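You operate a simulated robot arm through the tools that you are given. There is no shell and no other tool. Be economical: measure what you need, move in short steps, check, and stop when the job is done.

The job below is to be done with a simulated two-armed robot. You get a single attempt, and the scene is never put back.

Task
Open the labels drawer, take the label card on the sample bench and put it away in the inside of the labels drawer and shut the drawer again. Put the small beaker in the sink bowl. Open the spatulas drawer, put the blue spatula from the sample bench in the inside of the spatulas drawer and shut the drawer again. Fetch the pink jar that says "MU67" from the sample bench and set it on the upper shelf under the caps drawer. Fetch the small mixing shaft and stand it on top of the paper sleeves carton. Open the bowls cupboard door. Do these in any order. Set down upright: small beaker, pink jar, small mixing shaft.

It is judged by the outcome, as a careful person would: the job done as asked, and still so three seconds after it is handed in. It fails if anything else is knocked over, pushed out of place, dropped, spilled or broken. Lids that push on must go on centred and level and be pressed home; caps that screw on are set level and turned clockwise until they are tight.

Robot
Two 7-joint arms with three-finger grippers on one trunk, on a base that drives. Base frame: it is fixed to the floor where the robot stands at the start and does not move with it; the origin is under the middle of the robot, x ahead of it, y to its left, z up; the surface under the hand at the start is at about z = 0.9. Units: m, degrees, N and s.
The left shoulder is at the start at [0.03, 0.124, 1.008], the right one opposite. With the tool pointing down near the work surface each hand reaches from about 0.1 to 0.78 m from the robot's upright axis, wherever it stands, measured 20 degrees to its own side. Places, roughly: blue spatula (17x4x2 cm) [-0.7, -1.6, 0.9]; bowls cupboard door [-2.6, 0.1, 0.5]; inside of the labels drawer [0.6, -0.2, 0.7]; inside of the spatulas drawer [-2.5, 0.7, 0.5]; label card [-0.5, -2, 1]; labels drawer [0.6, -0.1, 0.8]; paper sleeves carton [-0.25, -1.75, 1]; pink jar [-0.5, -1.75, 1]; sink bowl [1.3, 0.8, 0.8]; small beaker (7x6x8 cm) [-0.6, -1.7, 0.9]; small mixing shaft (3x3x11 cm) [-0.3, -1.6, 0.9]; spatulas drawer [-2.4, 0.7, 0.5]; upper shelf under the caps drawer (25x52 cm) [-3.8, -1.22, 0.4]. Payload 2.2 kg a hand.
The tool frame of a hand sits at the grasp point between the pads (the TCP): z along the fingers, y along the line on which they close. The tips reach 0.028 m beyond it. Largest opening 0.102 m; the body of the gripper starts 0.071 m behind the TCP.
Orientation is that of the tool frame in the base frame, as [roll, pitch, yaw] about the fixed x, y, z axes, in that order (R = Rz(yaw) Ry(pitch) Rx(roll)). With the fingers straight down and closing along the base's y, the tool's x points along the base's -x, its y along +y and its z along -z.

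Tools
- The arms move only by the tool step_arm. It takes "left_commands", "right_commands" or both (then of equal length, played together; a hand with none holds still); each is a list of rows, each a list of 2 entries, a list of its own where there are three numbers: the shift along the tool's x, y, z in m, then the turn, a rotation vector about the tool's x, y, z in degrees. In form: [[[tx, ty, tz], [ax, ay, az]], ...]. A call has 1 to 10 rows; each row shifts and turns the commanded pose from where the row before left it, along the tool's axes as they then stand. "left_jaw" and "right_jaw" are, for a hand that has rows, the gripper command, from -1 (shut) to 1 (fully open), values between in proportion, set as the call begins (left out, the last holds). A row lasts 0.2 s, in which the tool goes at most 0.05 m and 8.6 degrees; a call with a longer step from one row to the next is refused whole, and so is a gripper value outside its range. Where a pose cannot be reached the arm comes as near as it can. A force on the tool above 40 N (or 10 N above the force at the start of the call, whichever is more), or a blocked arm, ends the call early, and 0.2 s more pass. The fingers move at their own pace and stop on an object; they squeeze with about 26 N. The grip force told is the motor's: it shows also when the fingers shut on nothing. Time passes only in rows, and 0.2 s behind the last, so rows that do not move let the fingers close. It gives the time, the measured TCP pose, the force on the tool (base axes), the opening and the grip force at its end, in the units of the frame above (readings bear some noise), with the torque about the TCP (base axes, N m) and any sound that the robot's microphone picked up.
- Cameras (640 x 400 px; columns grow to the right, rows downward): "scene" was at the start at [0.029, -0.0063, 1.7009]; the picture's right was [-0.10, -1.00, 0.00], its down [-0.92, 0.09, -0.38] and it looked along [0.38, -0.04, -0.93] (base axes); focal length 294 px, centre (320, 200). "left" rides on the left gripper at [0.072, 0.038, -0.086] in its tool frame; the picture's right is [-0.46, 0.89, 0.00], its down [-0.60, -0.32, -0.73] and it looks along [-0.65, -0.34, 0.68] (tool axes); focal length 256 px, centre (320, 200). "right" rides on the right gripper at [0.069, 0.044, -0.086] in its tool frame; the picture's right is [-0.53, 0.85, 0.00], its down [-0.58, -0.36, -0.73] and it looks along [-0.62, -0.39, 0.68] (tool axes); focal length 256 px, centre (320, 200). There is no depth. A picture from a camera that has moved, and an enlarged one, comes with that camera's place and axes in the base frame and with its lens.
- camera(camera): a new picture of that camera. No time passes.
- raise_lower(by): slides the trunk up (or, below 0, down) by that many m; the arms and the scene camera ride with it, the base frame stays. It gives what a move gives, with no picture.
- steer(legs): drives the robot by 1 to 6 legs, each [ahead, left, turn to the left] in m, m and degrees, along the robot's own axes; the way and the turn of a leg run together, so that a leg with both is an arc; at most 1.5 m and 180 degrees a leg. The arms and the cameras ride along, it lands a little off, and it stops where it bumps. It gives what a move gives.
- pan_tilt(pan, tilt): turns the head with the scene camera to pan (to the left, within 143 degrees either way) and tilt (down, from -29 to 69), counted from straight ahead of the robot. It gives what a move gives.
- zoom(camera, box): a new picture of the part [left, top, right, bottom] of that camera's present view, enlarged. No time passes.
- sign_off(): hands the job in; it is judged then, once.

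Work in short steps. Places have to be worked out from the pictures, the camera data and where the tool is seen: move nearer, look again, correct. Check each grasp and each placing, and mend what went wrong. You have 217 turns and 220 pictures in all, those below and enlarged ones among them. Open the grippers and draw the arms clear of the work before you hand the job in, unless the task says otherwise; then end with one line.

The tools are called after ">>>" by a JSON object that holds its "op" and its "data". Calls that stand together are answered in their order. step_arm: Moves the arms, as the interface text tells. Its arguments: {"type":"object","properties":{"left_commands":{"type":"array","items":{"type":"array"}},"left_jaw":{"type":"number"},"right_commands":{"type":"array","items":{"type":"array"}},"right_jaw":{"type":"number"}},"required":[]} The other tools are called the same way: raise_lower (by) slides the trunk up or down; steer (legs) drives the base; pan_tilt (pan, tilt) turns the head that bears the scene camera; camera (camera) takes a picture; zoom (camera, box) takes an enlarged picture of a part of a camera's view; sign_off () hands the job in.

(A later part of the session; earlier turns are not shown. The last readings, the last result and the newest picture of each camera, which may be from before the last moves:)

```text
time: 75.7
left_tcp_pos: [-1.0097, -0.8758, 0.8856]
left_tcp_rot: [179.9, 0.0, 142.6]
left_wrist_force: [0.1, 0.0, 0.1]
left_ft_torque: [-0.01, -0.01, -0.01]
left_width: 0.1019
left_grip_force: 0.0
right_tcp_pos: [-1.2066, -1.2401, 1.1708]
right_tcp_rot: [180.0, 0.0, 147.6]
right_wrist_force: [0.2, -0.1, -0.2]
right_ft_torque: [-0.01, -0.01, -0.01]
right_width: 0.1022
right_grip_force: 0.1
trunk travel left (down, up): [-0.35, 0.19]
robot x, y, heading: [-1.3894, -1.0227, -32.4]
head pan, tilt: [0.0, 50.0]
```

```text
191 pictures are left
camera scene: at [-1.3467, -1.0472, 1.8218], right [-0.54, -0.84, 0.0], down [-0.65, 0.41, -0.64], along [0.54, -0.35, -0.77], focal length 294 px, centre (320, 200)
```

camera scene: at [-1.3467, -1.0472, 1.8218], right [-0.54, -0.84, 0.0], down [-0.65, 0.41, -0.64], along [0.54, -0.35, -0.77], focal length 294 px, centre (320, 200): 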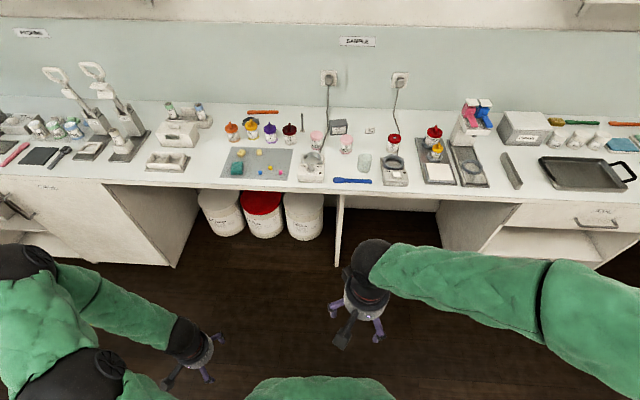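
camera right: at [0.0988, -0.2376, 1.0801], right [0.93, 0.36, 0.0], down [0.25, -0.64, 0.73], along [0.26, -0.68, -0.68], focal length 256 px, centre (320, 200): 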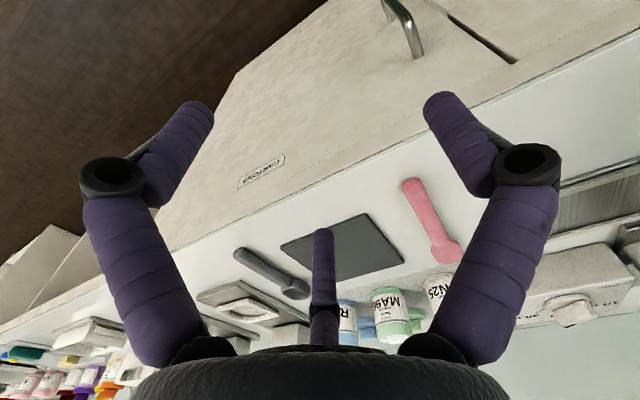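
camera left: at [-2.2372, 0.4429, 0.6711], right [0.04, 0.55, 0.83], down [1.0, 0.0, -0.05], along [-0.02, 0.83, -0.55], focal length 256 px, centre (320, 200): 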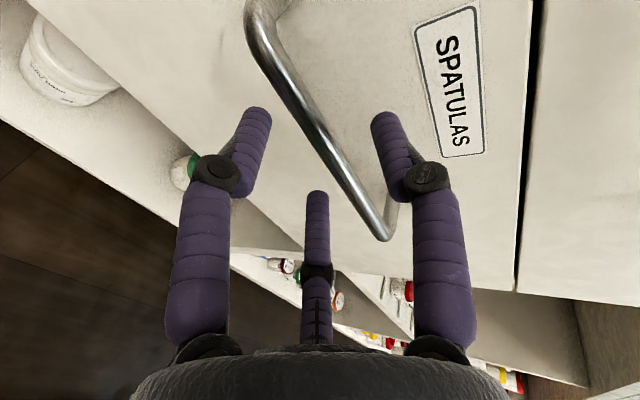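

I see the sample area in the middle. Zoom in for identification.

>>> {"op": "zoom", "data": {"camera": "scene", "box": [210, 100, 410, 200]}}

>>> {"op": "zoom", "data": {"camera": "scene", "box": [290, 110, 390, 165]}}

```text
3.20 times, centred on (310, 150) of scene
camera zoom: at [-1.3467, -1.0472, 1.8218], right [-0.54, -0.84, 0.0], down [-0.65, 0.41, -0.64], along [0.54, -0.35, -0.77], focal length 941 px, centre (352, 360)
```

zoom: 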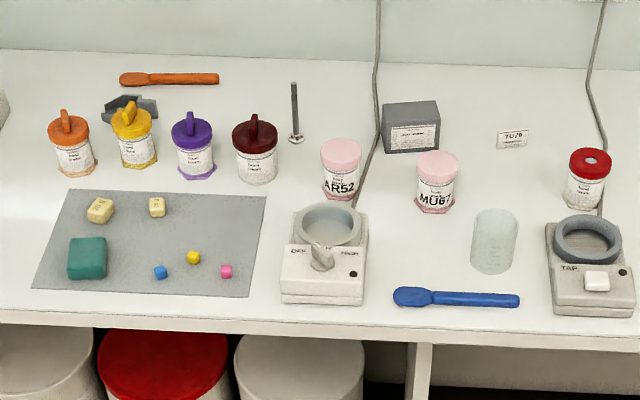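

```text
6.40 times, centred on (340, 138) of scene
camera zoom: at [-1.3467, -1.0472, 1.8218], right [-0.54, -0.84, 0.0], down [-0.65, 0.41, -0.64], along [0.54, -0.35, -0.77], focal length 1883 px, centre (192, 600)
```

zoom: 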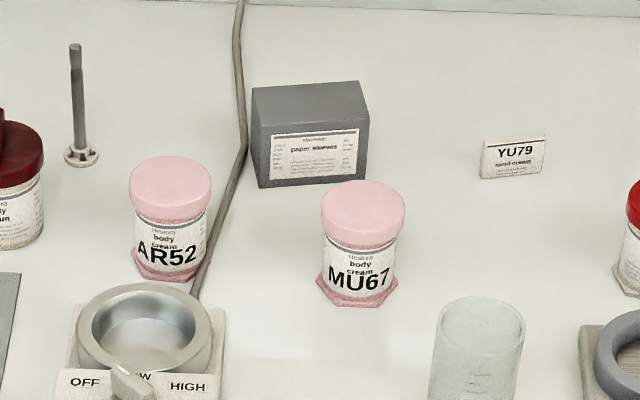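

Identified: card "YU79", MU67 jar, beaker, blue spatula, shaft, and carton ("paper sleeves"). I raise the left hand clear, square up and drive closer.

>>> {"op": "step_arm", "data": {"left_commands": [[[0, 0, -0.05], [0, 0, 0]], [[0, 0, -0.05], [0, 0, 0]], [[0, 0, -0.05], [0, 0, 0]], [[0, 0, -0.05], [0, 0, 0]], [[0, 0, -0.05], [0, 0, -5]]]}}

>>> {"op": "steer", "data": {"legs": [[0, 0, -4.2], [0.45, 0.2, 0]]}}

>>> {"op": "camera", "data": {"camera": "scene"}}

```text
time: 76.9
left_tcp_pos: [-1.0146, -0.8919, 1.1006]
left_tcp_rot: [179.7, 0.0, 145.7]
left_wrist_force: [-0.7, 0.3, -0.3]
left_ft_torque: [-0.05, 0.01, 0.02]
left_width: 0.1018
left_grip_force: 0.1
left hand out of reach, approached as far as the arm can: row 4, 5
right_tcp_pos: [-1.2084, -1.2407, 1.1726]
right_tcp_rot: [-180.0, 0.0, 147.5]
right_wrist_force: [0.3, -0.6, -0.5]
right_ft_torque: [-0.01, -0.01, -0.01]
right_width: 0.1019
right_grip_force: 0.1
trunk travel left (down, up): [-0.35, 0.19]
robot x, y, heading: [-1.3883, -1.0217, -32.3]
head pan, tilt: [0.0, 50.0]
```

```text
time: 80.3
left_tcp_pos: [-0.5264, -1.0304, 1.0999]
left_tcp_rot: [179.7, -0.1, 141.5]
left_wrist_force: [0.1, 0.3, 0.3]
left_ft_torque: [0.02, 0.01, 0.01]
left_width: 0.1019
left_grip_force: 0.1
right_tcp_pos: [-0.7445, -1.3654, 1.172]
right_tcp_rot: [-180.0, 0.1, 143.3]
right_wrist_force: [0.0, -0.9, 0.3]
right_ft_torque: [-0.01, 0.02, -0.01]
right_width: 0.1018
right_grip_force: 0.0
trunk travel left (down, up): [-0.35, 0.19]
robot x, y, heading: [-0.9076, -1.1306, -37.0]
head pan, tilt: [0.0, 50.0]
```

```text
188 pictures are left
camera scene: at [-0.8692, -1.161, 1.8218], right [-0.6, -0.8, 0.0], down [-0.61, 0.46, -0.64], along [0.52, -0.38, -0.77], focal length 294 px, centre (320, 200)
```

scene: 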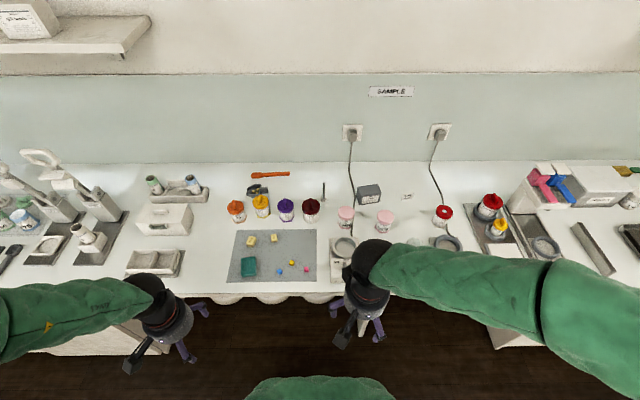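

Square now. Zoom to refine positions of shaft and carton.

>>> {"op": "zoom", "data": {"camera": "scene", "box": [290, 160, 450, 260]}}

```text
4.00 times, centred on (370, 210) of scene
camera zoom: at [-0.8692, -1.161, 1.8218], right [-0.6, -0.8, 0.0], down [-0.61, 0.46, -0.64], along [0.52, -0.38, -0.77], focal length 1177 px, centre (120, 160)
```

zoom: 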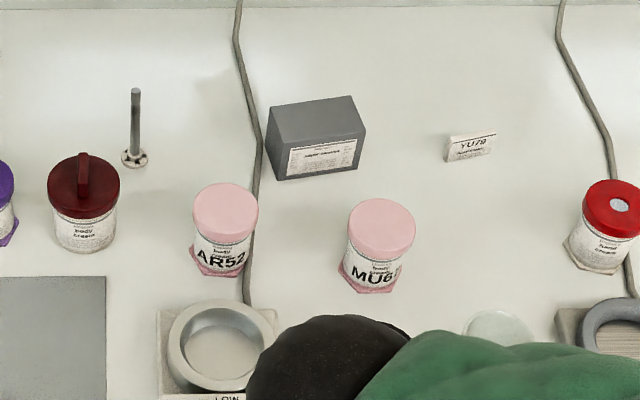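

>>> {"op": "zoom", "data": {"camera": "scene", "box": [345, 175, 400, 210]}}

```text
11.43 times, centred on (372, 192) of scene
camera zoom: at [-0.8692, -1.161, 1.8218], right [-0.6, -0.8, 0.0], down [-0.61, 0.46, -0.64], along [0.52, -0.38, -0.77], focal length 3362 px, centre (-280, 286)
```

zoom: 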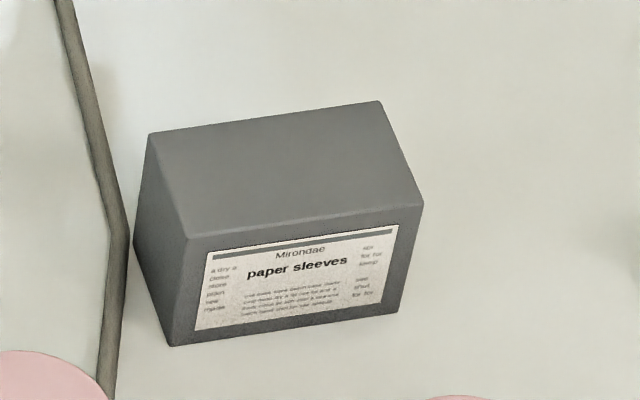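

Carton top is at z≈0.96, centre n=0.777, u=-1.645; shaft at n=0.776, u=-1.465. Drive in 0.12 m more and turn right hand jaws partly closed.

>>> {"op": "steer", "data": {"legs": [[0.12, 0, 0]]}}

>>> {"op": "step_arm", "data": {"right_commands": [[[-0.05, 0, 0], [0, 0, 0]], [[-0.05, 0.015, 0], [0, 0, 0]], [[-0.05, 0.015, 0], [0, 0, 0]], [[-0.05, 0.015, 0], [0, 0, 0]]], "right_jaw": -0.1}}

>>> {"op": "camera", "data": {"camera": "scene"}}

>>> {"op": "camera", "data": {"camera": "right"}}

```text
time: 81.5
left_tcp_pos: [-0.4317, -1.1018, 1.1013]
left_tcp_rot: [179.8, -0.1, 141.4]
left_wrist_force: [-0.5, -0.2, 0.0]
left_ft_torque: [0.04, 0.05, -0.02]
left_width: 0.102
left_grip_force: 0.1
right_tcp_pos: [-0.6498, -1.4351, 1.1731]
right_tcp_rot: [-179.9, -0.1, 143.2]
right_wrist_force: [-0.1, 0.0, 0.2]
right_ft_torque: [0.02, 0.02, 0.02]
right_width: 0.1021
right_grip_force: 0.1
trunk travel left (down, up): [-0.35, 0.19]
robot x, y, heading: [-0.8147, -1.2009, -36.9]
head pan, tilt: [0.0, 50.0]
```

```text
refused: row 2 steps farther than a row can; nothing moved
```

```text
185 pictures are left
camera scene: at [-0.7748, -1.232, 1.8218], right [-0.6, -0.8, 0.0], down [-0.61, 0.46, -0.64], along [0.51, -0.38, -0.77], focal length 294 px, centre (320, 200)
```

scene: 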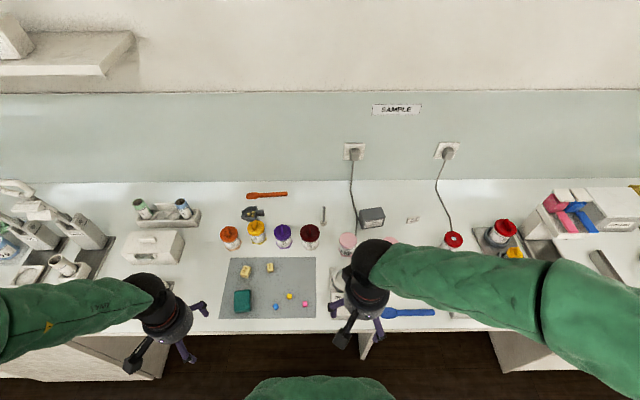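

```text
184 pictures are left
camera right: at [-0.6788, -1.3588, 1.2595], right [0.93, 0.36, 0.0], down [0.24, -0.64, 0.73], along [0.26, -0.68, -0.68], focal length 256 px, centre (320, 200)
```

right: 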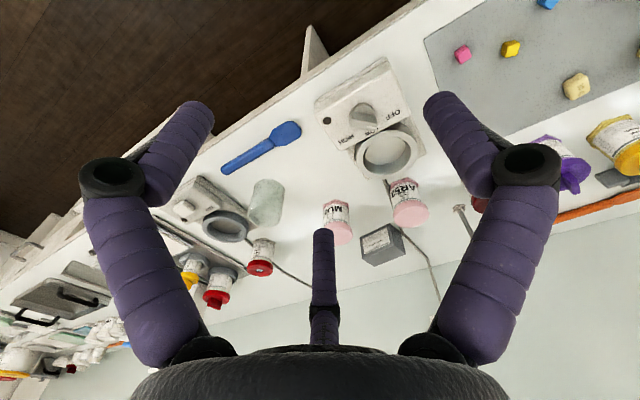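

Move the right hand high above the shaft.

>>> {"op": "step_arm", "data": {"right_commands": [[[-0.0435, 0.0073, 0], [0, 0, 0]], [[-0.0435, 0.0073, 0], [0, 0, 0]], [[-0.0435, 0.0073, 0], [0, 0, 0]], [[-0.0435, 0.0073, 0], [0, 0, 0]], [[-0.0435, 0.0073, 0], [0, 0, 0]], [[-0.0435, 0.0073, 0], [0, 0, 0]], [[-0.0435, 0.0073, 0], [0, 0, 0]], [[-0.0435, 0.0073, 0], [0, 0, 0]], [[-0.0435, 0.0073, 0], [0, 0, 0]], [[-0.0435, 0.0073, 0], [0, 0, 0]]], "right_jaw": -0.1}}

>>> {"op": "camera", "data": {"camera": "scene"}}

>>> {"op": "camera", "data": {"camera": "right"}}

```text
time: 83.7
left_tcp_pos: [-0.4306, -1.1027, 1.1005]
left_tcp_rot: [179.7, -0.2, 141.4]
left_wrist_force: [1.3, -0.4, -0.4]
left_ft_torque: [0.01, 0.04, 0.01]
left_width: 0.1021
left_grip_force: 0.0
right_tcp_pos: [-0.2563, -1.6367, 1.1718]
right_tcp_rot: [-179.8, -0.4, 143.4]
right_wrist_force: [-0.1, 0.1, 0.4]
right_ft_torque: [0.02, 0.05, 0.05]
right_width: 0.046
right_grip_force: 0.1
trunk travel left (down, up): [-0.35, 0.19]
robot x, y, heading: [-0.8171, -1.1976, -36.8]
head pan, tilt: [0.0, 50.0]
```

```text
183 pictures are left
camera scene: at [-0.7729, -1.232, 1.8216], right [-0.6, -0.8, 0.0], down [-0.61, 0.46, -0.64], along [0.51, -0.38, -0.77], focal length 294 px, centre (320, 200)
```

scene: 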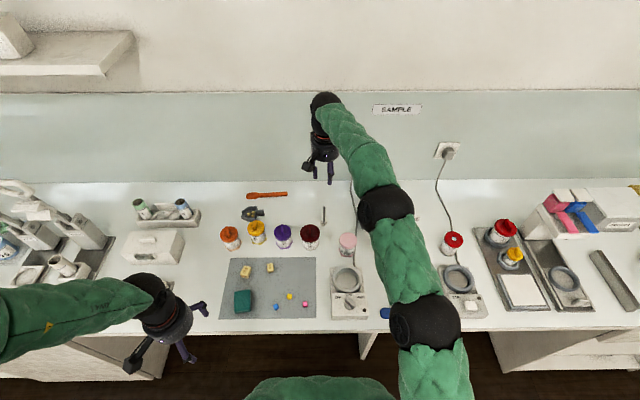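

```text
182 pictures are left
camera right: at [-0.2848, -1.5614, 1.2597], right [0.93, 0.36, 0.0], down [0.25, -0.64, 0.73], along [0.26, -0.68, -0.68], focal length 256 px, centre (320, 200)
```

right: 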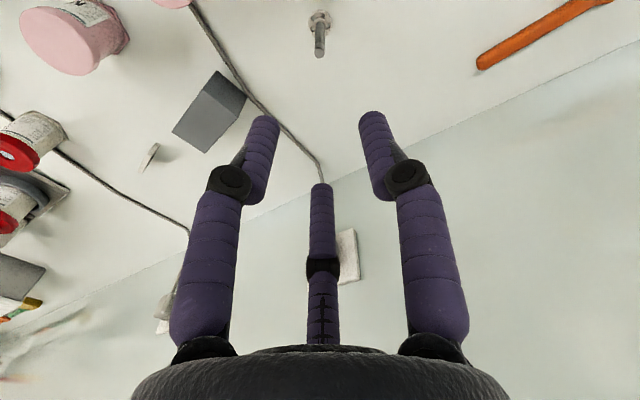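

The right-hand camera puts the shaft at (-0.26, -1.631), a few mm off. Descend most of the way and check.

>>> {"op": "step_arm", "data": {"right_commands": [[[0.003, 0.003, 0.04], [0, 0, 0]], [[0.002, 0, 0.04], [0, 0, 0]], [[0, 0, 0.03], [0, 0, 0]]]}}

>>> {"op": "camera", "data": {"camera": "right"}}

>>> {"op": "zoom", "data": {"camera": "scene", "box": [260, 120, 420, 240]}}

```text
time: 84.5
left_tcp_pos: [-0.4309, -1.1016, 1.1001]
left_tcp_rot: [179.6, -0.2, 141.4]
left_wrist_force: [0.2, -0.4, 0.6]
left_ft_torque: [0.03, 0.0, 0.02]
left_width: 0.1021
left_grip_force: 0.0
right_tcp_pos: [-0.26, -1.6286, 1.064]
right_tcp_rot: [-180.0, 0.0, 143.2]
right_wrist_force: [1.2, -0.9, 0.4]
right_ft_torque: [0.05, -0.01, -0.01]
right_width: 0.0458
right_grip_force: 0.1
trunk travel left (down, up): [-0.35, 0.19]
robot x, y, heading: [-0.8151, -1.2024, -36.7]
head pan, tilt: [0.0, 50.0]
```

```text
181 pictures are left
camera right: at [-0.2876, -1.5539, 1.1507], right [0.93, 0.36, 0.0], down [0.24, -0.64, 0.73], along [0.26, -0.68, -0.68], focal length 256 px, centre (320, 200)
```

right: 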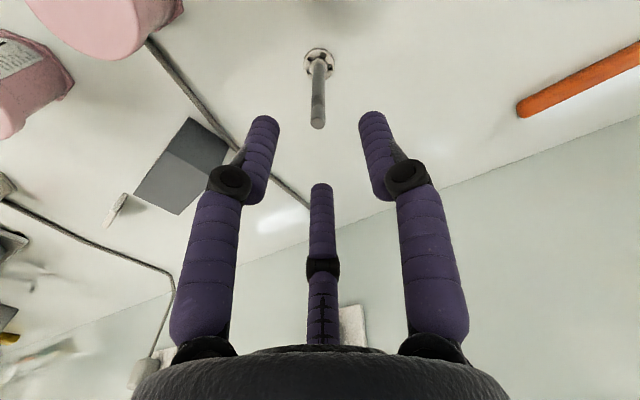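

```text
3.33 times, centred on (340, 180) of scene
camera zoom: at [-0.7747, -1.2317, 1.8218], right [-0.6, -0.8, 0.0], down [-0.61, 0.46, -0.64], along [0.51, -0.38, -0.77], focal length 980 px, centre (253, 267)
```

zoom: 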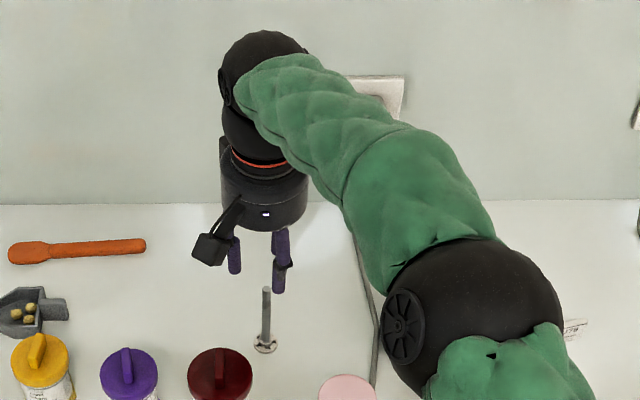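

Shaft at (-0.257, -1.634). Small correction, descend to z=0.974, then close.

>>> {"op": "step_arm", "data": {"right_commands": [[[-0.006, -0.002, 0.03], [0, 0, 0]], [[0, 0, 0.03], [0, 0, 0]], [[0, 0, 0.03], [0, 0, 0]]]}}

>>> {"op": "camera", "data": {"camera": "right"}}

```text
time: 85.3
left_tcp_pos: [-0.4314, -1.1019, 1.1002]
left_tcp_rot: [179.7, -0.1, 141.4]
left_wrist_force: [0.0, -0.2, -0.1]
left_ft_torque: [0.02, 0.02, 0.0]
left_width: 0.1018
left_grip_force: 0.1
right_tcp_pos: [-0.2546, -1.6369, 0.9704]
right_tcp_rot: [179.9, 0.0, 143.3]
right_wrist_force: [0.1, -0.3, 0.3]
right_ft_torque: [0.0, 0.06, -0.02]
right_width: 0.0457
right_grip_force: 0.0
trunk travel left (down, up): [-0.35, 0.19]
robot x, y, heading: [-0.8174, -1.2028, -36.7]
head pan, tilt: [0.0, 50.0]
```

```text
179 pictures are left
camera right: at [-0.2833, -1.5599, 1.059], right [0.93, 0.36, 0.0], down [0.24, -0.64, 0.73], along [0.26, -0.68, -0.68], focal length 256 px, centre (320, 200)
```

right: 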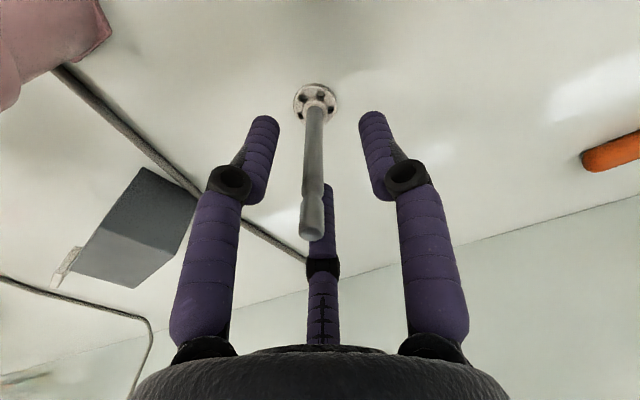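

Rod lies between the pads. Close.

>>> {"op": "step_arm", "data": {"right_commands": [[[0, 0, 0], [0, 0, 0]], [[0, 0, 0], [0, 0, 0]], [[0, 0, 0], [0, 0, 0]]], "right_jaw": -1}}

>>> {"op": "step_arm", "data": {"right_commands": [[[0, 0, -0.03], [0, 0, 0]], [[0, 0, -0.04], [0, 0, 0]], [[0, 0, -0.04], [0, 0, 0]]]}}

>>> {"op": "camera", "data": {"camera": "right"}}

```text
time: 86.1
left_tcp_pos: [-0.4322, -1.1016, 1.1008]
left_tcp_rot: [179.7, 0.0, 141.4]
left_wrist_force: [-0.3, 0.1, -0.1]
left_ft_torque: [0.0, -0.02, -0.02]
left_width: 0.1022
left_grip_force: 0.1
right_tcp_pos: [-0.2554, -1.6364, 0.9717]
right_tcp_rot: [-179.9, 0.0, 143.3]
right_wrist_force: [0.4, 0.7, 0.2]
right_ft_torque: [-0.02, 0.0, 0.0]
right_width: 0.0086
right_grip_force: 26.4
trunk travel left (down, up): [-0.35, 0.19]
robot x, y, heading: [-0.8136, -1.2015, -36.6]
head pan, tilt: [0.0, 50.0]
```

```text
time: 86.9
left_tcp_pos: [-0.4321, -1.1013, 1.1009]
left_tcp_rot: [179.7, 0.0, 141.5]
left_wrist_force: [0.4, 1.3, 0.0]
left_ft_torque: [0.0, -0.01, 0.01]
left_width: 0.1018
left_grip_force: 0.0
right_tcp_pos: [-0.2574, -1.6358, 1.083]
right_tcp_rot: [180.0, -0.2, 143.2]
right_wrist_force: [-0.5, 0.6, -0.6]
right_ft_torque: [-0.01, 0.01, 0.01]
right_width: 0.009
right_grip_force: 25.9
trunk travel left (down, up): [-0.35, 0.19]
robot x, y, heading: [-0.8128, -1.2009, -36.8]
head pan, tilt: [0.0, 50.0]
```

```text
178 pictures are left
camera right: at [-0.2867, -1.56, 1.1707], right [0.93, 0.36, 0.0], down [0.25, -0.64, 0.73], along [0.26, -0.68, -0.68], focal length 256 px, centre (320, 200)
```

right: 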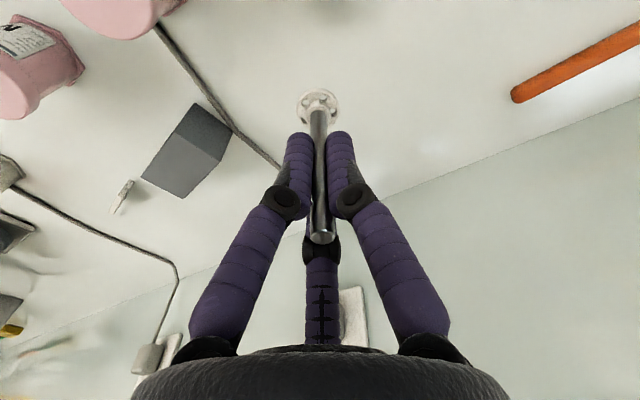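

Lifted with a firm grip. Move right over the carton.

>>> {"op": "step_arm", "data": {"right_commands": [[[0, -0.0455, 0], [0, 0, 0]], [[0, -0.0455, 0], [0, 0, 0]], [[0, -0.0455, 0], [0, 0, 0]], [[0, -0.0455, 0], [0, 0, 0]]]}}

>>> {"op": "camera", "data": {"camera": "right"}}

>>> {"op": "zoom", "data": {"camera": "scene", "box": [280, 120, 440, 240]}}

```text
time: 87.9
left_tcp_pos: [-0.4332, -1.1017, 1.1011]
left_tcp_rot: [179.6, 0.1, 141.4]
left_wrist_force: [-0.4, 0.3, 0.7]
left_ft_torque: [0.02, 0.02, -0.05]
left_width: 0.102
left_grip_force: 0.0
right_tcp_pos: [-0.3673, -1.7816, 1.0825]
right_tcp_rot: [180.0, -0.1, 143.4]
right_wrist_force: [-0.2, 0.1, -0.2]
right_ft_torque: [0.01, 0.0, 0.0]
right_width: 0.0083
right_grip_force: 26.6
trunk travel left (down, up): [-0.35, 0.19]
robot x, y, heading: [-0.8128, -1.203, -36.7]
head pan, tilt: [0.0, 50.0]
```

```text
177 pictures are left
camera right: at [-0.3963, -1.7049, 1.1702], right [0.93, 0.36, 0.0], down [0.25, -0.64, 0.73], along [0.26, -0.68, -0.68], focal length 256 px, centre (320, 200)
```

right: 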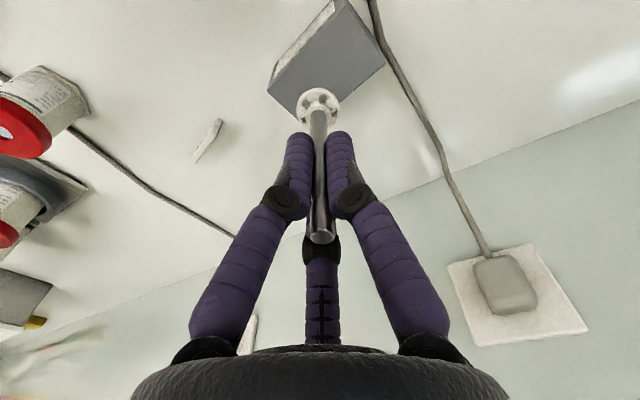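

```text
3.33 times, centred on (360, 180) of scene
camera zoom: at [-0.7765, -1.2326, 1.8218], right [-0.6, -0.8, 0.0], down [-0.61, 0.46, -0.64], along [0.52, -0.38, -0.77], focal length 980 px, centre (187, 267)
```

zoom: 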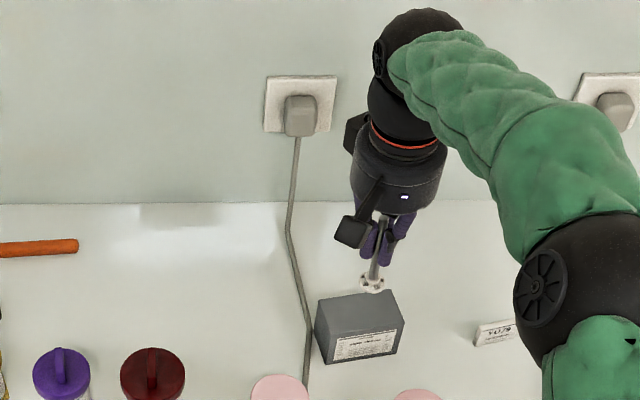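

Shaft is over the carton centre within a few mm. Lower gently until contact.

>>> {"op": "step_arm", "data": {"right_commands": [[[0, 0.005, 0.02], [0, 0, 0]], [[0, 0, 0.018], [0, 0, 0]], [[0, 0, 0.005], [0, 0, 0]]]}}

>>> {"op": "zoom", "data": {"camera": "scene", "box": [345, 170, 405, 210]}}

>>> {"op": "camera", "data": {"camera": "right"}}

```text
time: 88.7
left_tcp_pos: [-0.4321, -1.1018, 1.1011]
left_tcp_rot: [179.8, -0.1, 141.4]
left_wrist_force: [0.2, 0.9, -0.3]
left_ft_torque: [0.02, 0.02, -0.02]
left_width: 0.102
left_grip_force: 0.0
right_tcp_pos: [-0.3622, -1.7765, 1.0397]
right_tcp_rot: [-180.0, 0.0, 143.3]
right_wrist_force: [-0.1, 0.6, -1.2]
right_ft_torque: [0.01, 0.0, -0.04]
right_width: 0.0088
right_grip_force: 25.7
trunk travel left (down, up): [-0.35, 0.19]
robot x, y, heading: [-0.8123, -1.2025, -36.6]
head pan, tilt: [0.0, 50.0]
```

```text
10.00 times, centred on (375, 190) of scene
camera zoom: at [-0.7756, -1.2314, 1.8218], right [-0.6, -0.8, 0.0], down [-0.61, 0.46, -0.64], along [0.52, -0.38, -0.77], focal length 2942 px, centre (-230, 300)
```

zoom: 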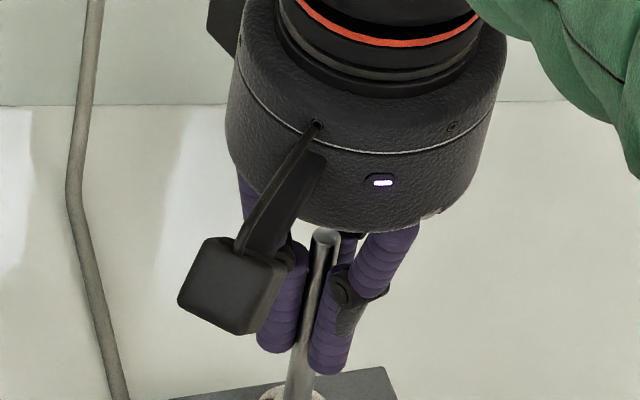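

```text
174 pictures are left
camera right: at [-0.3908, -1.7015, 1.1268], right [0.93, 0.36, 0.0], down [0.24, -0.64, 0.73], along [0.26, -0.68, -0.68], focal length 256 px, centre (320, 200)
```

right: 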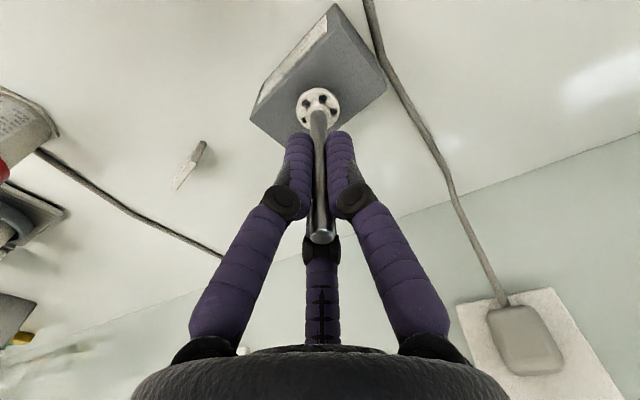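

Base disc is well within the carton top. Nudge 3 mm nearer and lower to contact.

>>> {"op": "step_arm", "data": {"right_commands": [[[0.004, 0, 0.003], [0, 0, 0]], [[0, 0, 0.003], [0, 0, 0]], [[0, 0, 0.003], [0, 0, 0]]]}}

>>> {"op": "camera", "data": {"camera": "right"}}

```text
time: 89.5
left_tcp_pos: [-0.433, -1.1007, 1.1008]
left_tcp_rot: [179.7, 0.0, 141.4]
left_wrist_force: [0.3, 0.3, 0.5]
left_ft_torque: [0.03, 0.0, 0.0]
left_width: 0.1018
left_grip_force: 0.0
right_tcp_pos: [-0.3668, -1.7762, 1.032]
right_tcp_rot: [180.0, 0.2, 143.3]
right_wrist_force: [0.2, 0.4, 4.8]
right_ft_torque: [0.1, -0.06, 0.0]
right_width: 0.0088
right_grip_force: 25.9
trunk travel left (down, up): [-0.35, 0.19]
robot x, y, heading: [-0.8171, -1.201, -36.7]
head pan, tilt: [0.0, 50.0]
```

```text
173 pictures are left
camera right: at [-0.3942, -1.6993, 1.119], right [0.93, 0.36, 0.0], down [0.24, -0.64, 0.73], along [0.26, -0.68, -0.68], focal length 256 px, centre (320, 200)
```

right: 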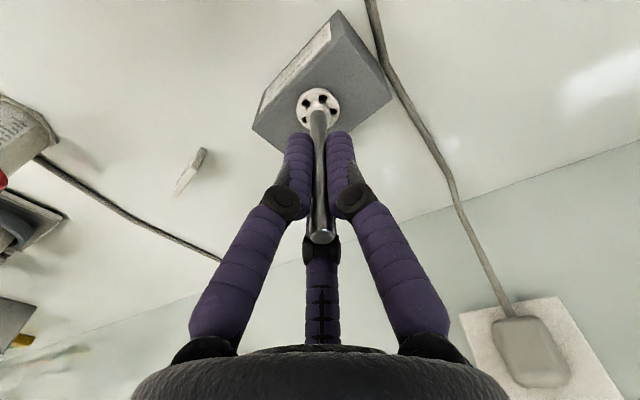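

Contact felt (about 5 N). Release and rise.

>>> {"op": "step_arm", "data": {"right_commands": [[[0, 0, 0], [0, 0, 0]], [[0, 0, 0], [0, 0, 0]], [[0, 0, -0.03], [0, 0, 0]], [[0, 0, -0.04], [0, 0, 0]], [[0, 0, -0.04], [0, 0, 0]]], "right_jaw": -0.1}}

>>> {"op": "camera", "data": {"camera": "right"}}

>>> {"op": "zoom", "data": {"camera": "scene", "box": [310, 160, 430, 240]}}

```text
time: 90.7
left_tcp_pos: [-0.4328, -1.1015, 1.1006]
left_tcp_rot: [179.8, 0.1, 141.4]
left_wrist_force: [-1.2, 0.4, 0.2]
left_ft_torque: [-0.03, 0.03, 0.0]
left_width: 0.1019
left_grip_force: 0.0
right_tcp_pos: [-0.3676, -1.775, 1.1406]
right_tcp_rot: [180.0, -0.1, 143.3]
right_wrist_force: [-0.4, 0.2, -0.9]
right_ft_torque: [0.0, -0.03, -0.02]
right_width: 0.0459
right_grip_force: 0.1
trunk travel left (down, up): [-0.35, 0.19]
robot x, y, heading: [-0.8142, -1.1992, -36.6]
head pan, tilt: [0.0, 50.0]
```

```text
172 pictures are left
camera right: at [-0.3957, -1.6993, 1.2284], right [0.93, 0.36, 0.0], down [0.25, -0.64, 0.73], along [0.26, -0.68, -0.68], focal length 256 px, centre (320, 200)
```

right: 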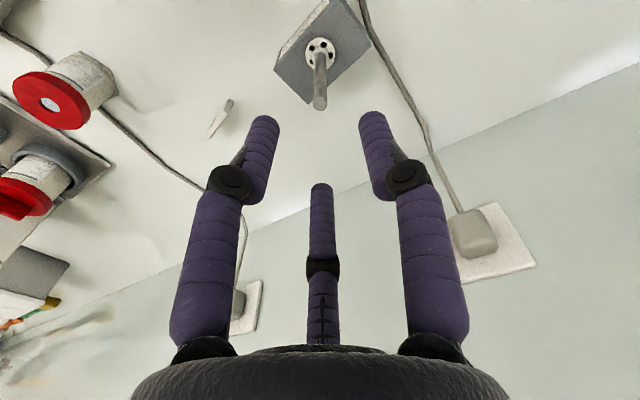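

```text
5.00 times, centred on (370, 200) of scene
camera zoom: at [-0.7759, -1.2308, 1.8218], right [-0.6, -0.8, 0.0], down [-0.61, 0.46, -0.64], along [0.52, -0.38, -0.77], focal length 1471 px, centre (70, 200)
```

zoom: 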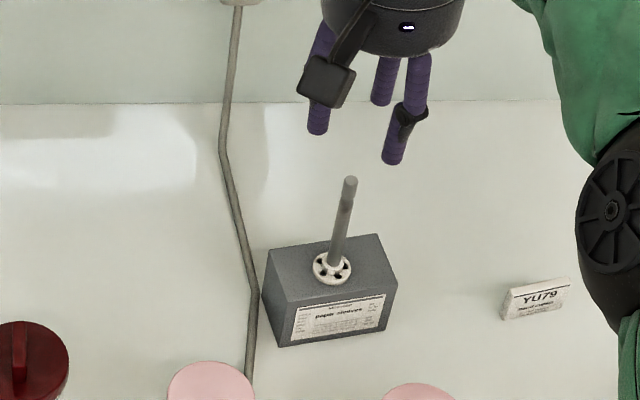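

Shaft stands well on the carton. Next, the card: slide the base right 0.2 m so the right hand is near it, then look.

>>> {"op": "steer", "data": {"legs": [[0, -0.18, 0]]}}

>>> {"op": "camera", "data": {"camera": "right"}}

>>> {"op": "camera", "data": {"camera": "scene"}}

```text
time: 92.2
left_tcp_pos: [-0.5398, -1.2462, 1.1016]
left_tcp_rot: [179.7, 0.0, 141.3]
left_wrist_force: [0.2, 0.2, 0.7]
left_ft_torque: [0.01, 0.02, -0.03]
left_width: 0.1021
left_grip_force: 0.0
right_tcp_pos: [-0.476, -1.9226, 1.1395]
right_tcp_rot: [-180.0, 0.0, 143.3]
right_wrist_force: [0.2, 0.0, -0.2]
right_ft_torque: [0.01, 0.0, -0.01]
right_width: 0.046
right_grip_force: 0.0
trunk travel left (down, up): [-0.35, 0.19]
robot x, y, heading: [-0.9207, -1.348, -36.5]
head pan, tilt: [0.0, 50.0]
```

```text
170 pictures are left
camera right: at [-0.5043, -1.8458, 1.2276], right [0.93, 0.36, 0.0], down [0.24, -0.64, 0.73], along [0.26, -0.68, -0.68], focal length 256 px, centre (320, 200)
```

right: 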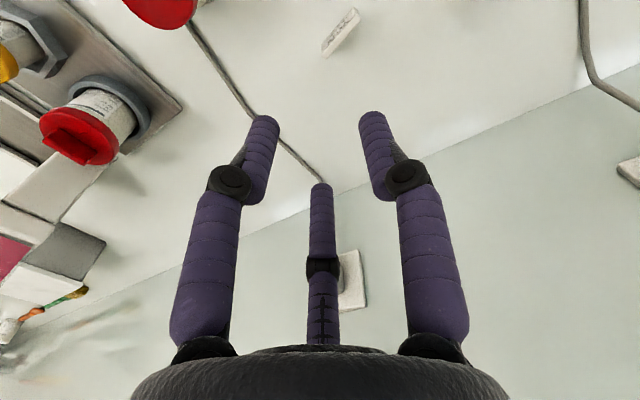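

```text
169 pictures are left
camera scene: at [-0.8844, -1.3773, 1.8218], right [-0.6, -0.8, 0.0], down [-0.61, 0.46, -0.64], along [0.52, -0.38, -0.77], focal length 294 px, centre (320, 200)
```

scene: 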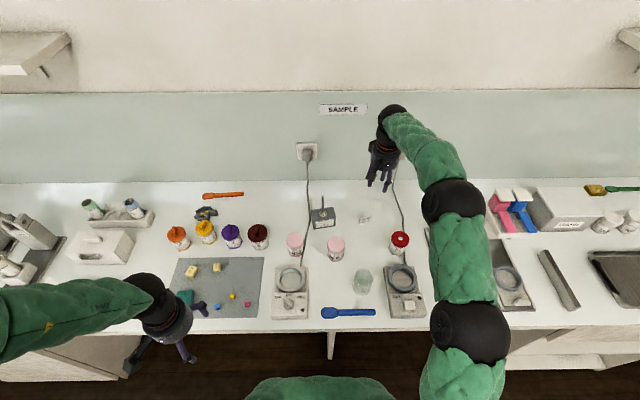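

>>> {"op": "zoom", "data": {"camera": "right", "box": [290, 0, 390, 60]}}

>>> {"op": "zoom", "data": {"camera": "scene", "box": [350, 205, 390, 230]}}

```text
6.40 times, centred on (340, 30) of right
camera zoom: at [-0.5043, -1.8458, 1.2276], right [0.93, 0.36, 0.0], down [0.24, -0.64, 0.73], along [0.26, -0.68, -0.68], focal length 1638 px, centre (192, 1288)
```

zoom: 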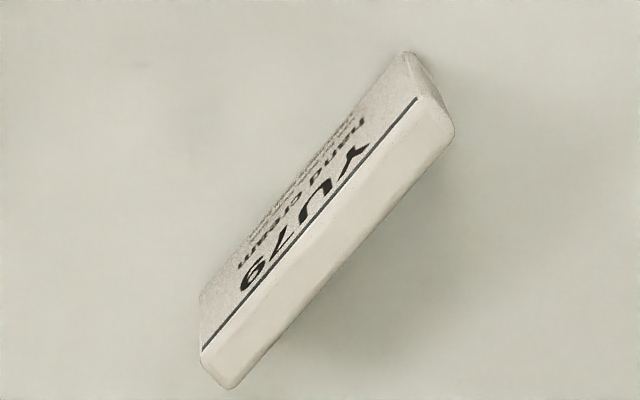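

```text
16.00 times, centred on (370, 218) of scene
camera zoom: at [-0.8844, -1.3773, 1.8218], right [-0.6, -0.8, 0.0], down [-0.61, 0.46, -0.64], along [0.52, -0.38, -0.77], focal length 4707 px, centre (-480, -80)
```

zoom: 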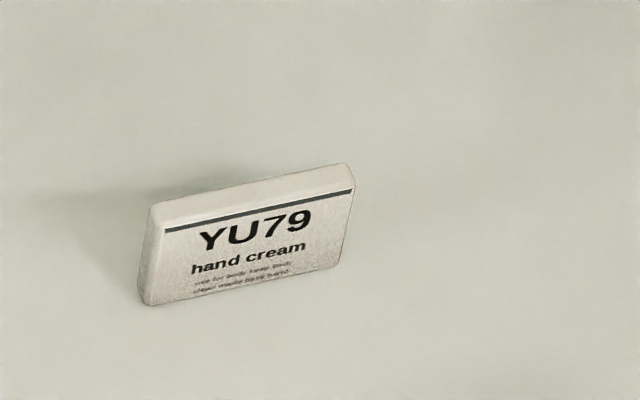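

Card top is ~0.934, centred n≈0.7815, u≈-1.803, turned 15°. Align the right hand above it, descend partway and look.

>>> {"op": "step_arm", "data": {"right_commands": [[[-0.005, 0.01, 0], [0, 0, 0]], [[-0.004, 0.011, 0], [0, 0, 0]], [[0, 0, 0], [0, 0, -7.7]], [[0, 0, 0.04], [0, 0, -7.7]], [[0, 0, 0.04], [0, 0, 0]], [[0, 0, 0.05], [0, 0, 0]]], "right_jaw": 0.6}}

>>> {"op": "camera", "data": {"camera": "right"}}

>>> {"op": "zoom", "data": {"camera": "scene", "box": [320, 160, 420, 230]}}

```text
time: 93.6
left_tcp_pos: [-0.5383, -1.2476, 1.101]
left_tcp_rot: [179.7, -0.1, 141.4]
left_wrist_force: [0.7, 0.5, 0.2]
left_ft_torque: [0.01, 0.02, -0.02]
left_width: 0.102
left_grip_force: 0.1
right_tcp_pos: [-0.4535, -1.9125, 1.0113]
right_tcp_rot: [-180.0, 0.0, 158.6]
right_wrist_force: [1.5, -0.1, 0.1]
right_ft_torque: [0.03, 0.01, -0.01]
right_width: 0.0813
right_grip_force: 0.0
trunk travel left (down, up): [-0.35, 0.19]
robot x, y, heading: [-0.9187, -1.3525, -36.8]
head pan, tilt: [0.0, 50.0]
```

```text
166 pictures are left
camera right: at [-0.5012, -1.8466, 1.098], right [0.81, 0.59, 0.0], down [0.4, -0.55, 0.73], along [0.43, -0.59, -0.68], focal length 256 px, centre (320, 200)
```

right: 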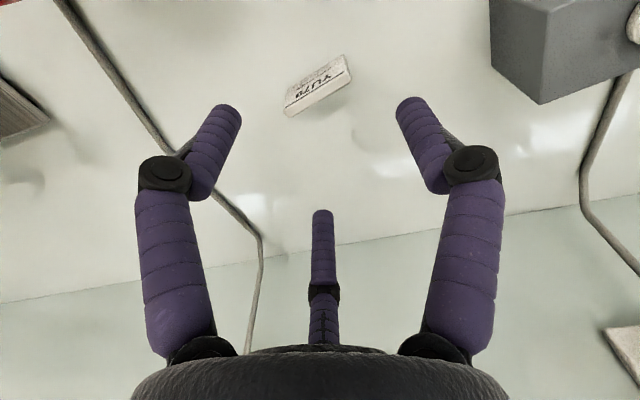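

```text
5.71 times, centred on (370, 195) of scene
camera zoom: at [-0.882, -1.3774, 1.8217], right [-0.6, -0.8, 0.0], down [-0.61, 0.46, -0.64], along [0.51, -0.38, -0.77], focal length 1681 px, centre (34, 229)
```

zoom: 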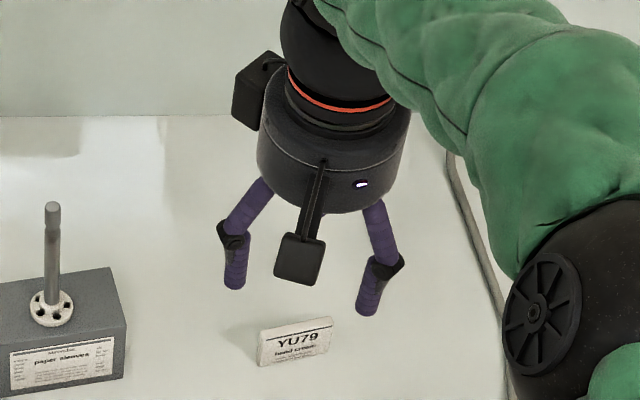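

>>> {"op": "step_arm", "data": {"right_commands": [[[0.005, 0.003, 0.02], [0, 0, 0]], [[0, 0, 0.02], [0, 0, 0]], [[0, 0, 0.012], [0, 0, 0]]]}}

>>> {"op": "camera", "data": {"camera": "right"}}

```text
time: 94.4
left_tcp_pos: [-0.54, -1.2465, 1.1002]
left_tcp_rot: [179.8, 0.0, 141.4]
left_wrist_force: [0.6, -0.2, -0.4]
left_ft_torque: [0.01, 0.03, 0.0]
left_width: 0.1022
left_grip_force: 0.1
right_tcp_pos: [-0.4602, -1.9053, 0.9596]
right_tcp_rot: [-180.0, 0.0, 158.8]
right_wrist_force: [-0.5, 0.0, 0.7]
right_ft_torque: [-0.03, 0.0, -0.01]
right_width: 0.0815
right_grip_force: 0.1
trunk travel left (down, up): [-0.35, 0.19]
robot x, y, heading: [-0.927, -1.3527, -36.9]
head pan, tilt: [0.0, 50.0]
```

```text
164 pictures are left
camera right: at [-0.507, -1.8395, 1.0463], right [0.81, 0.59, 0.0], down [0.41, -0.55, 0.73], along [0.43, -0.59, -0.68], focal length 256 px, centre (320, 200)
```

right: 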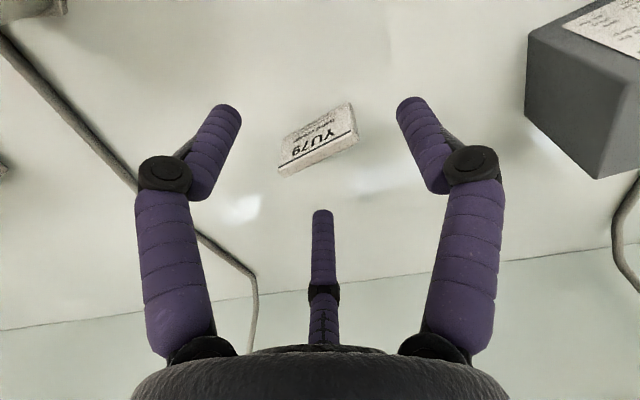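

Nearly centred. Descend the last 2.7 cm and close.

>>> {"op": "step_arm", "data": {"right_commands": [[[-0.003, 0, 0.015], [0, 0, 0]], [[0, 0, 0.012], [0, 0, 0]]]}}

>>> {"op": "step_arm", "data": {"right_commands": [[[0, 0, 0], [0, 0, 0]], [[0, 0, 0], [0, 0, 0]], [[0, 0, 0], [0, 0, 0]]], "right_jaw": -1}}

>>> {"op": "camera", "data": {"camera": "right"}}

```text
time: 95.0
left_tcp_pos: [-0.5397, -1.247, 1.1007]
left_tcp_rot: [179.6, -0.1, 141.5]
left_wrist_force: [0.3, -0.4, 0.0]
left_ft_torque: [-0.04, 0.03, -0.02]
left_width: 0.1019
left_grip_force: 0.1
right_tcp_pos: [-0.4564, -1.9058, 0.9313]
right_tcp_rot: [-180.0, 0.0, 158.7]
right_wrist_force: [0.5, -0.1, 0.2]
right_ft_torque: [0.02, 0.02, 0.0]
right_width: 0.0815
right_grip_force: 0.1
trunk travel left (down, up): [-0.35, 0.19]
robot x, y, heading: [-0.9222, -1.3481, -37.0]
head pan, tilt: [0.0, 50.0]
```

```text
time: 95.8
left_tcp_pos: [-0.5394, -1.2459, 1.1005]
left_tcp_rot: [179.7, 0.0, 141.4]
left_wrist_force: [0.1, -0.4, -0.1]
left_ft_torque: [0.0, 0.01, -0.01]
left_width: 0.1019
left_grip_force: 0.1
right_tcp_pos: [-0.4567, -1.9054, 0.9314]
right_tcp_rot: [180.0, -0.1, 158.7]
right_wrist_force: [-0.3, -0.4, -0.1]
right_ft_torque: [0.02, -0.01, -0.01]
right_width: 0.0089
right_grip_force: 25.5
trunk travel left (down, up): [-0.35, 0.19]
robot x, y, heading: [-0.9236, -1.345, -37.1]
head pan, tilt: [0.0, 50.0]
```

```text
163 pictures are left
camera right: at [-0.5041, -1.84, 1.0184], right [0.81, 0.59, 0.0], down [0.4, -0.55, 0.73], along [0.43, -0.59, -0.68], focal length 256 px, centre (320, 200)
```

right: 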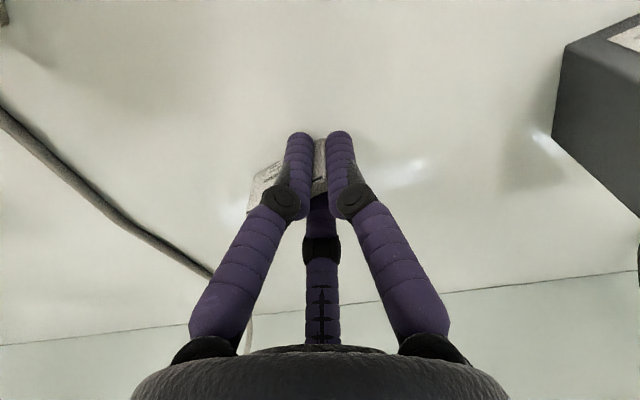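

The card seems to be held by its thickness (8.9 mm). Lift and look.

>>> {"op": "step_arm", "data": {"right_commands": [[[0, 0, -0.04], [0, 0, 0]], [[0, 0, -0.04], [0, 0, 0]], [[0, 0, -0.04], [0, 0, 0]]]}}

>>> {"op": "camera", "data": {"camera": "right"}}

>>> {"op": "zoom", "data": {"camera": "scene", "box": [320, 130, 440, 230]}}

```text
time: 96.6
left_tcp_pos: [-0.5413, -1.2448, 1.101]
left_tcp_rot: [179.7, 0.0, 141.4]
left_wrist_force: [0.7, 0.2, -0.6]
left_ft_torque: [0.0, 0.0, -0.02]
left_width: 0.1017
left_grip_force: 0.0
right_tcp_pos: [-0.4564, -1.9051, 1.052]
right_tcp_rot: [-180.0, 0.0, 158.7]
right_wrist_force: [0.6, 0.8, -0.2]
right_ft_torque: [-0.05, -0.04, 0.0]
right_width: 0.0088
right_grip_force: 25.8
trunk travel left (down, up): [-0.35, 0.19]
robot x, y, heading: [-0.9247, -1.3462, -36.8]
head pan, tilt: [0.0, 50.0]
```

```text
162 pictures are left
camera right: at [-0.5049, -1.8384, 1.1386], right [0.81, 0.59, 0.0], down [0.41, -0.55, 0.73], along [0.43, -0.59, -0.68], focal length 256 px, centre (320, 200)
```

right: 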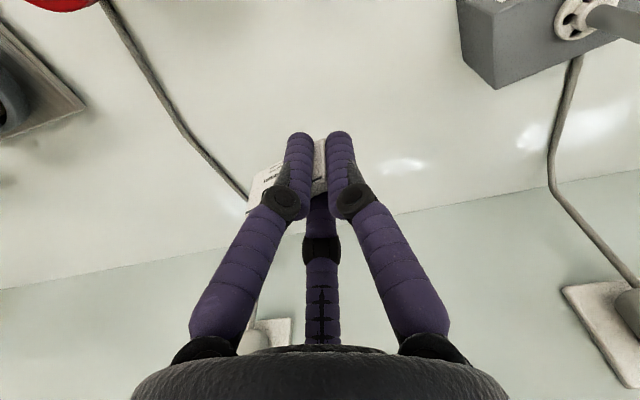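

```text
4.00 times, centred on (380, 180) of scene
camera zoom: at [-0.8843, -1.375, 1.8219], right [-0.6, -0.8, 0.0], down [-0.61, 0.46, -0.64], along [0.52, -0.39, -0.77], focal length 1177 px, centre (80, 280)
```

zoom: 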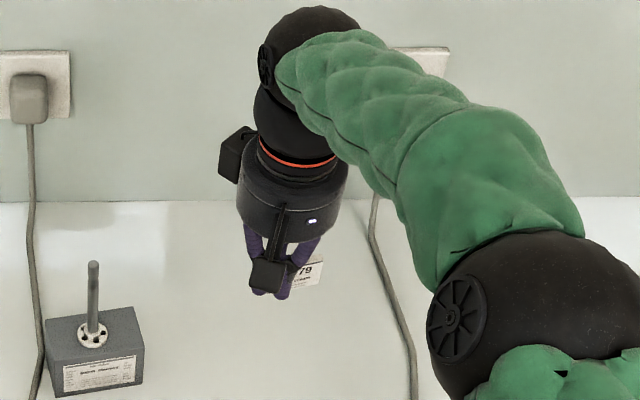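

>>> {"op": "zoom", "data": {"camera": "scene", "box": [370, 180, 410, 210]}}

>>> {"op": "zoom", "data": {"camera": "right", "box": [220, 110, 420, 260]}}

```text
13.33 times, centred on (390, 195) of scene
camera zoom: at [-0.8843, -1.375, 1.8219], right [-0.6, -0.8, 0.0], down [-0.61, 0.46, -0.64], along [0.52, -0.39, -0.77], focal length 3922 px, centre (-613, 267)
```

zoom: 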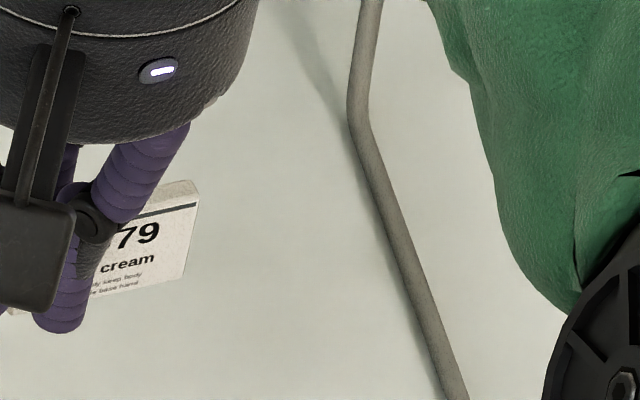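

```text
2.67 times, centred on (320, 185) of right
camera zoom: at [-0.5049, -1.8384, 1.1386], right [0.81, 0.59, 0.0], down [0.41, -0.55, 0.73], along [0.43, -0.59, -0.68], focal length 683 px, centre (320, 240)
```

zoom: 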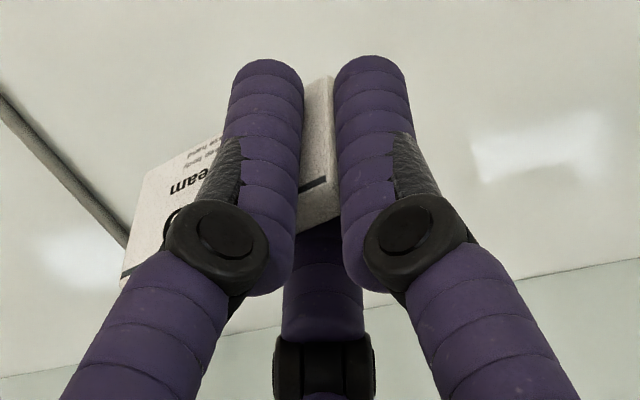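

The grip is skewed: the card slipped partly aside. I'll set it back down at the same height, release and regrasp it squarely by its thickness.

>>> {"op": "step_arm", "data": {"right_commands": [[[0, 0, 0.04], [0, 0, 0]], [[0, 0, 0.04], [0, 0, 0]], [[0, 0, 0.035], [0, 0, 0]], [[0, 0, 0.005], [0, 0, 0]]]}}

>>> {"op": "step_arm", "data": {"right_commands": [[[0, 0, 0], [0, 0, 0]], [[0, 0, 0], [0, 0, 0]], [[0, 0, 0], [0, 0, 0]], [[0, 0, -0.03], [0, 0, 0]], [[0, 0, -0.04], [0, 0, 0]], [[0, 0, -0.04], [0, 0, 0]]], "right_jaw": 0.6}}

>>> {"op": "camera", "data": {"camera": "right"}}

>>> {"op": "zoom", "data": {"camera": "scene", "box": [350, 205, 390, 230]}}

```text
time: 97.6
left_tcp_pos: [-0.5397, -1.2453, 1.1017]
left_tcp_rot: [179.7, 0.0, 141.5]
left_wrist_force: [-0.4, 0.1, 0.3]
left_ft_torque: [0.03, -0.04, -0.01]
left_width: 0.102
left_grip_force: 0.0
right_tcp_pos: [-0.4568, -1.9038, 0.9303]
right_tcp_rot: [-179.9, 0.0, 158.5]
right_wrist_force: [-0.2, 0.5, -0.7]
right_ft_torque: [0.01, -0.03, -0.02]
right_width: 0.0083
right_grip_force: 26.2
trunk travel left (down, up): [-0.35, 0.19]
robot x, y, heading: [-0.9234, -1.3484, -36.9]
head pan, tilt: [0.0, 50.0]
```

```text
time: 99.0
left_tcp_pos: [-0.5391, -1.2458, 1.1007]
left_tcp_rot: [179.6, -0.1, 141.3]
left_wrist_force: [0.2, -0.3, 0.0]
left_ft_torque: [0.01, -0.01, -0.01]
left_width: 0.1022
left_grip_force: 0.1
right_tcp_pos: [-0.4554, -1.9058, 1.0434]
right_tcp_rot: [179.9, -0.1, 158.7]
right_wrist_force: [-0.2, -0.1, -1.2]
right_ft_torque: [-0.02, -0.01, 0.02]
right_width: 0.0818
right_grip_force: 0.0
trunk travel left (down, up): [-0.35, 0.19]
robot x, y, heading: [-0.9204, -1.3459, -36.7]
head pan, tilt: [0.0, 50.0]
```

```text
158 pictures are left
camera right: at [-0.5038, -1.8399, 1.1292], right [0.81, 0.59, 0.0], down [0.41, -0.55, 0.73], along [0.43, -0.59, -0.68], focal length 256 px, centre (320, 200)
```

right: 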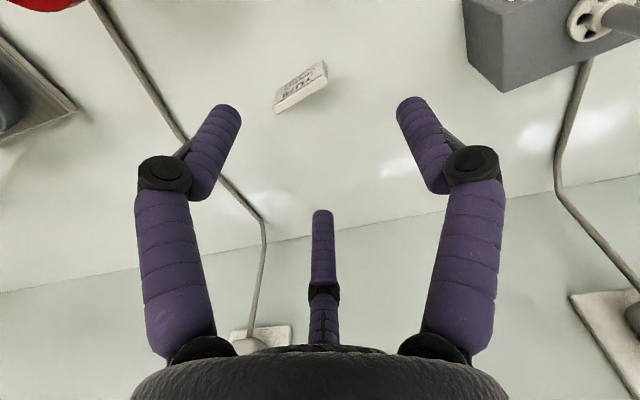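

```text
16.00 times, centred on (370, 218) of scene
camera zoom: at [-0.8842, -1.3752, 1.8219], right [-0.6, -0.8, 0.0], down [-0.61, 0.46, -0.64], along [0.52, -0.38, -0.77], focal length 4707 px, centre (-480, -80)
```

zoom: 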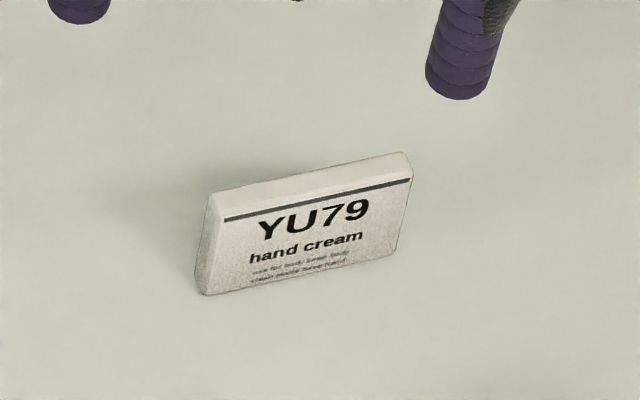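

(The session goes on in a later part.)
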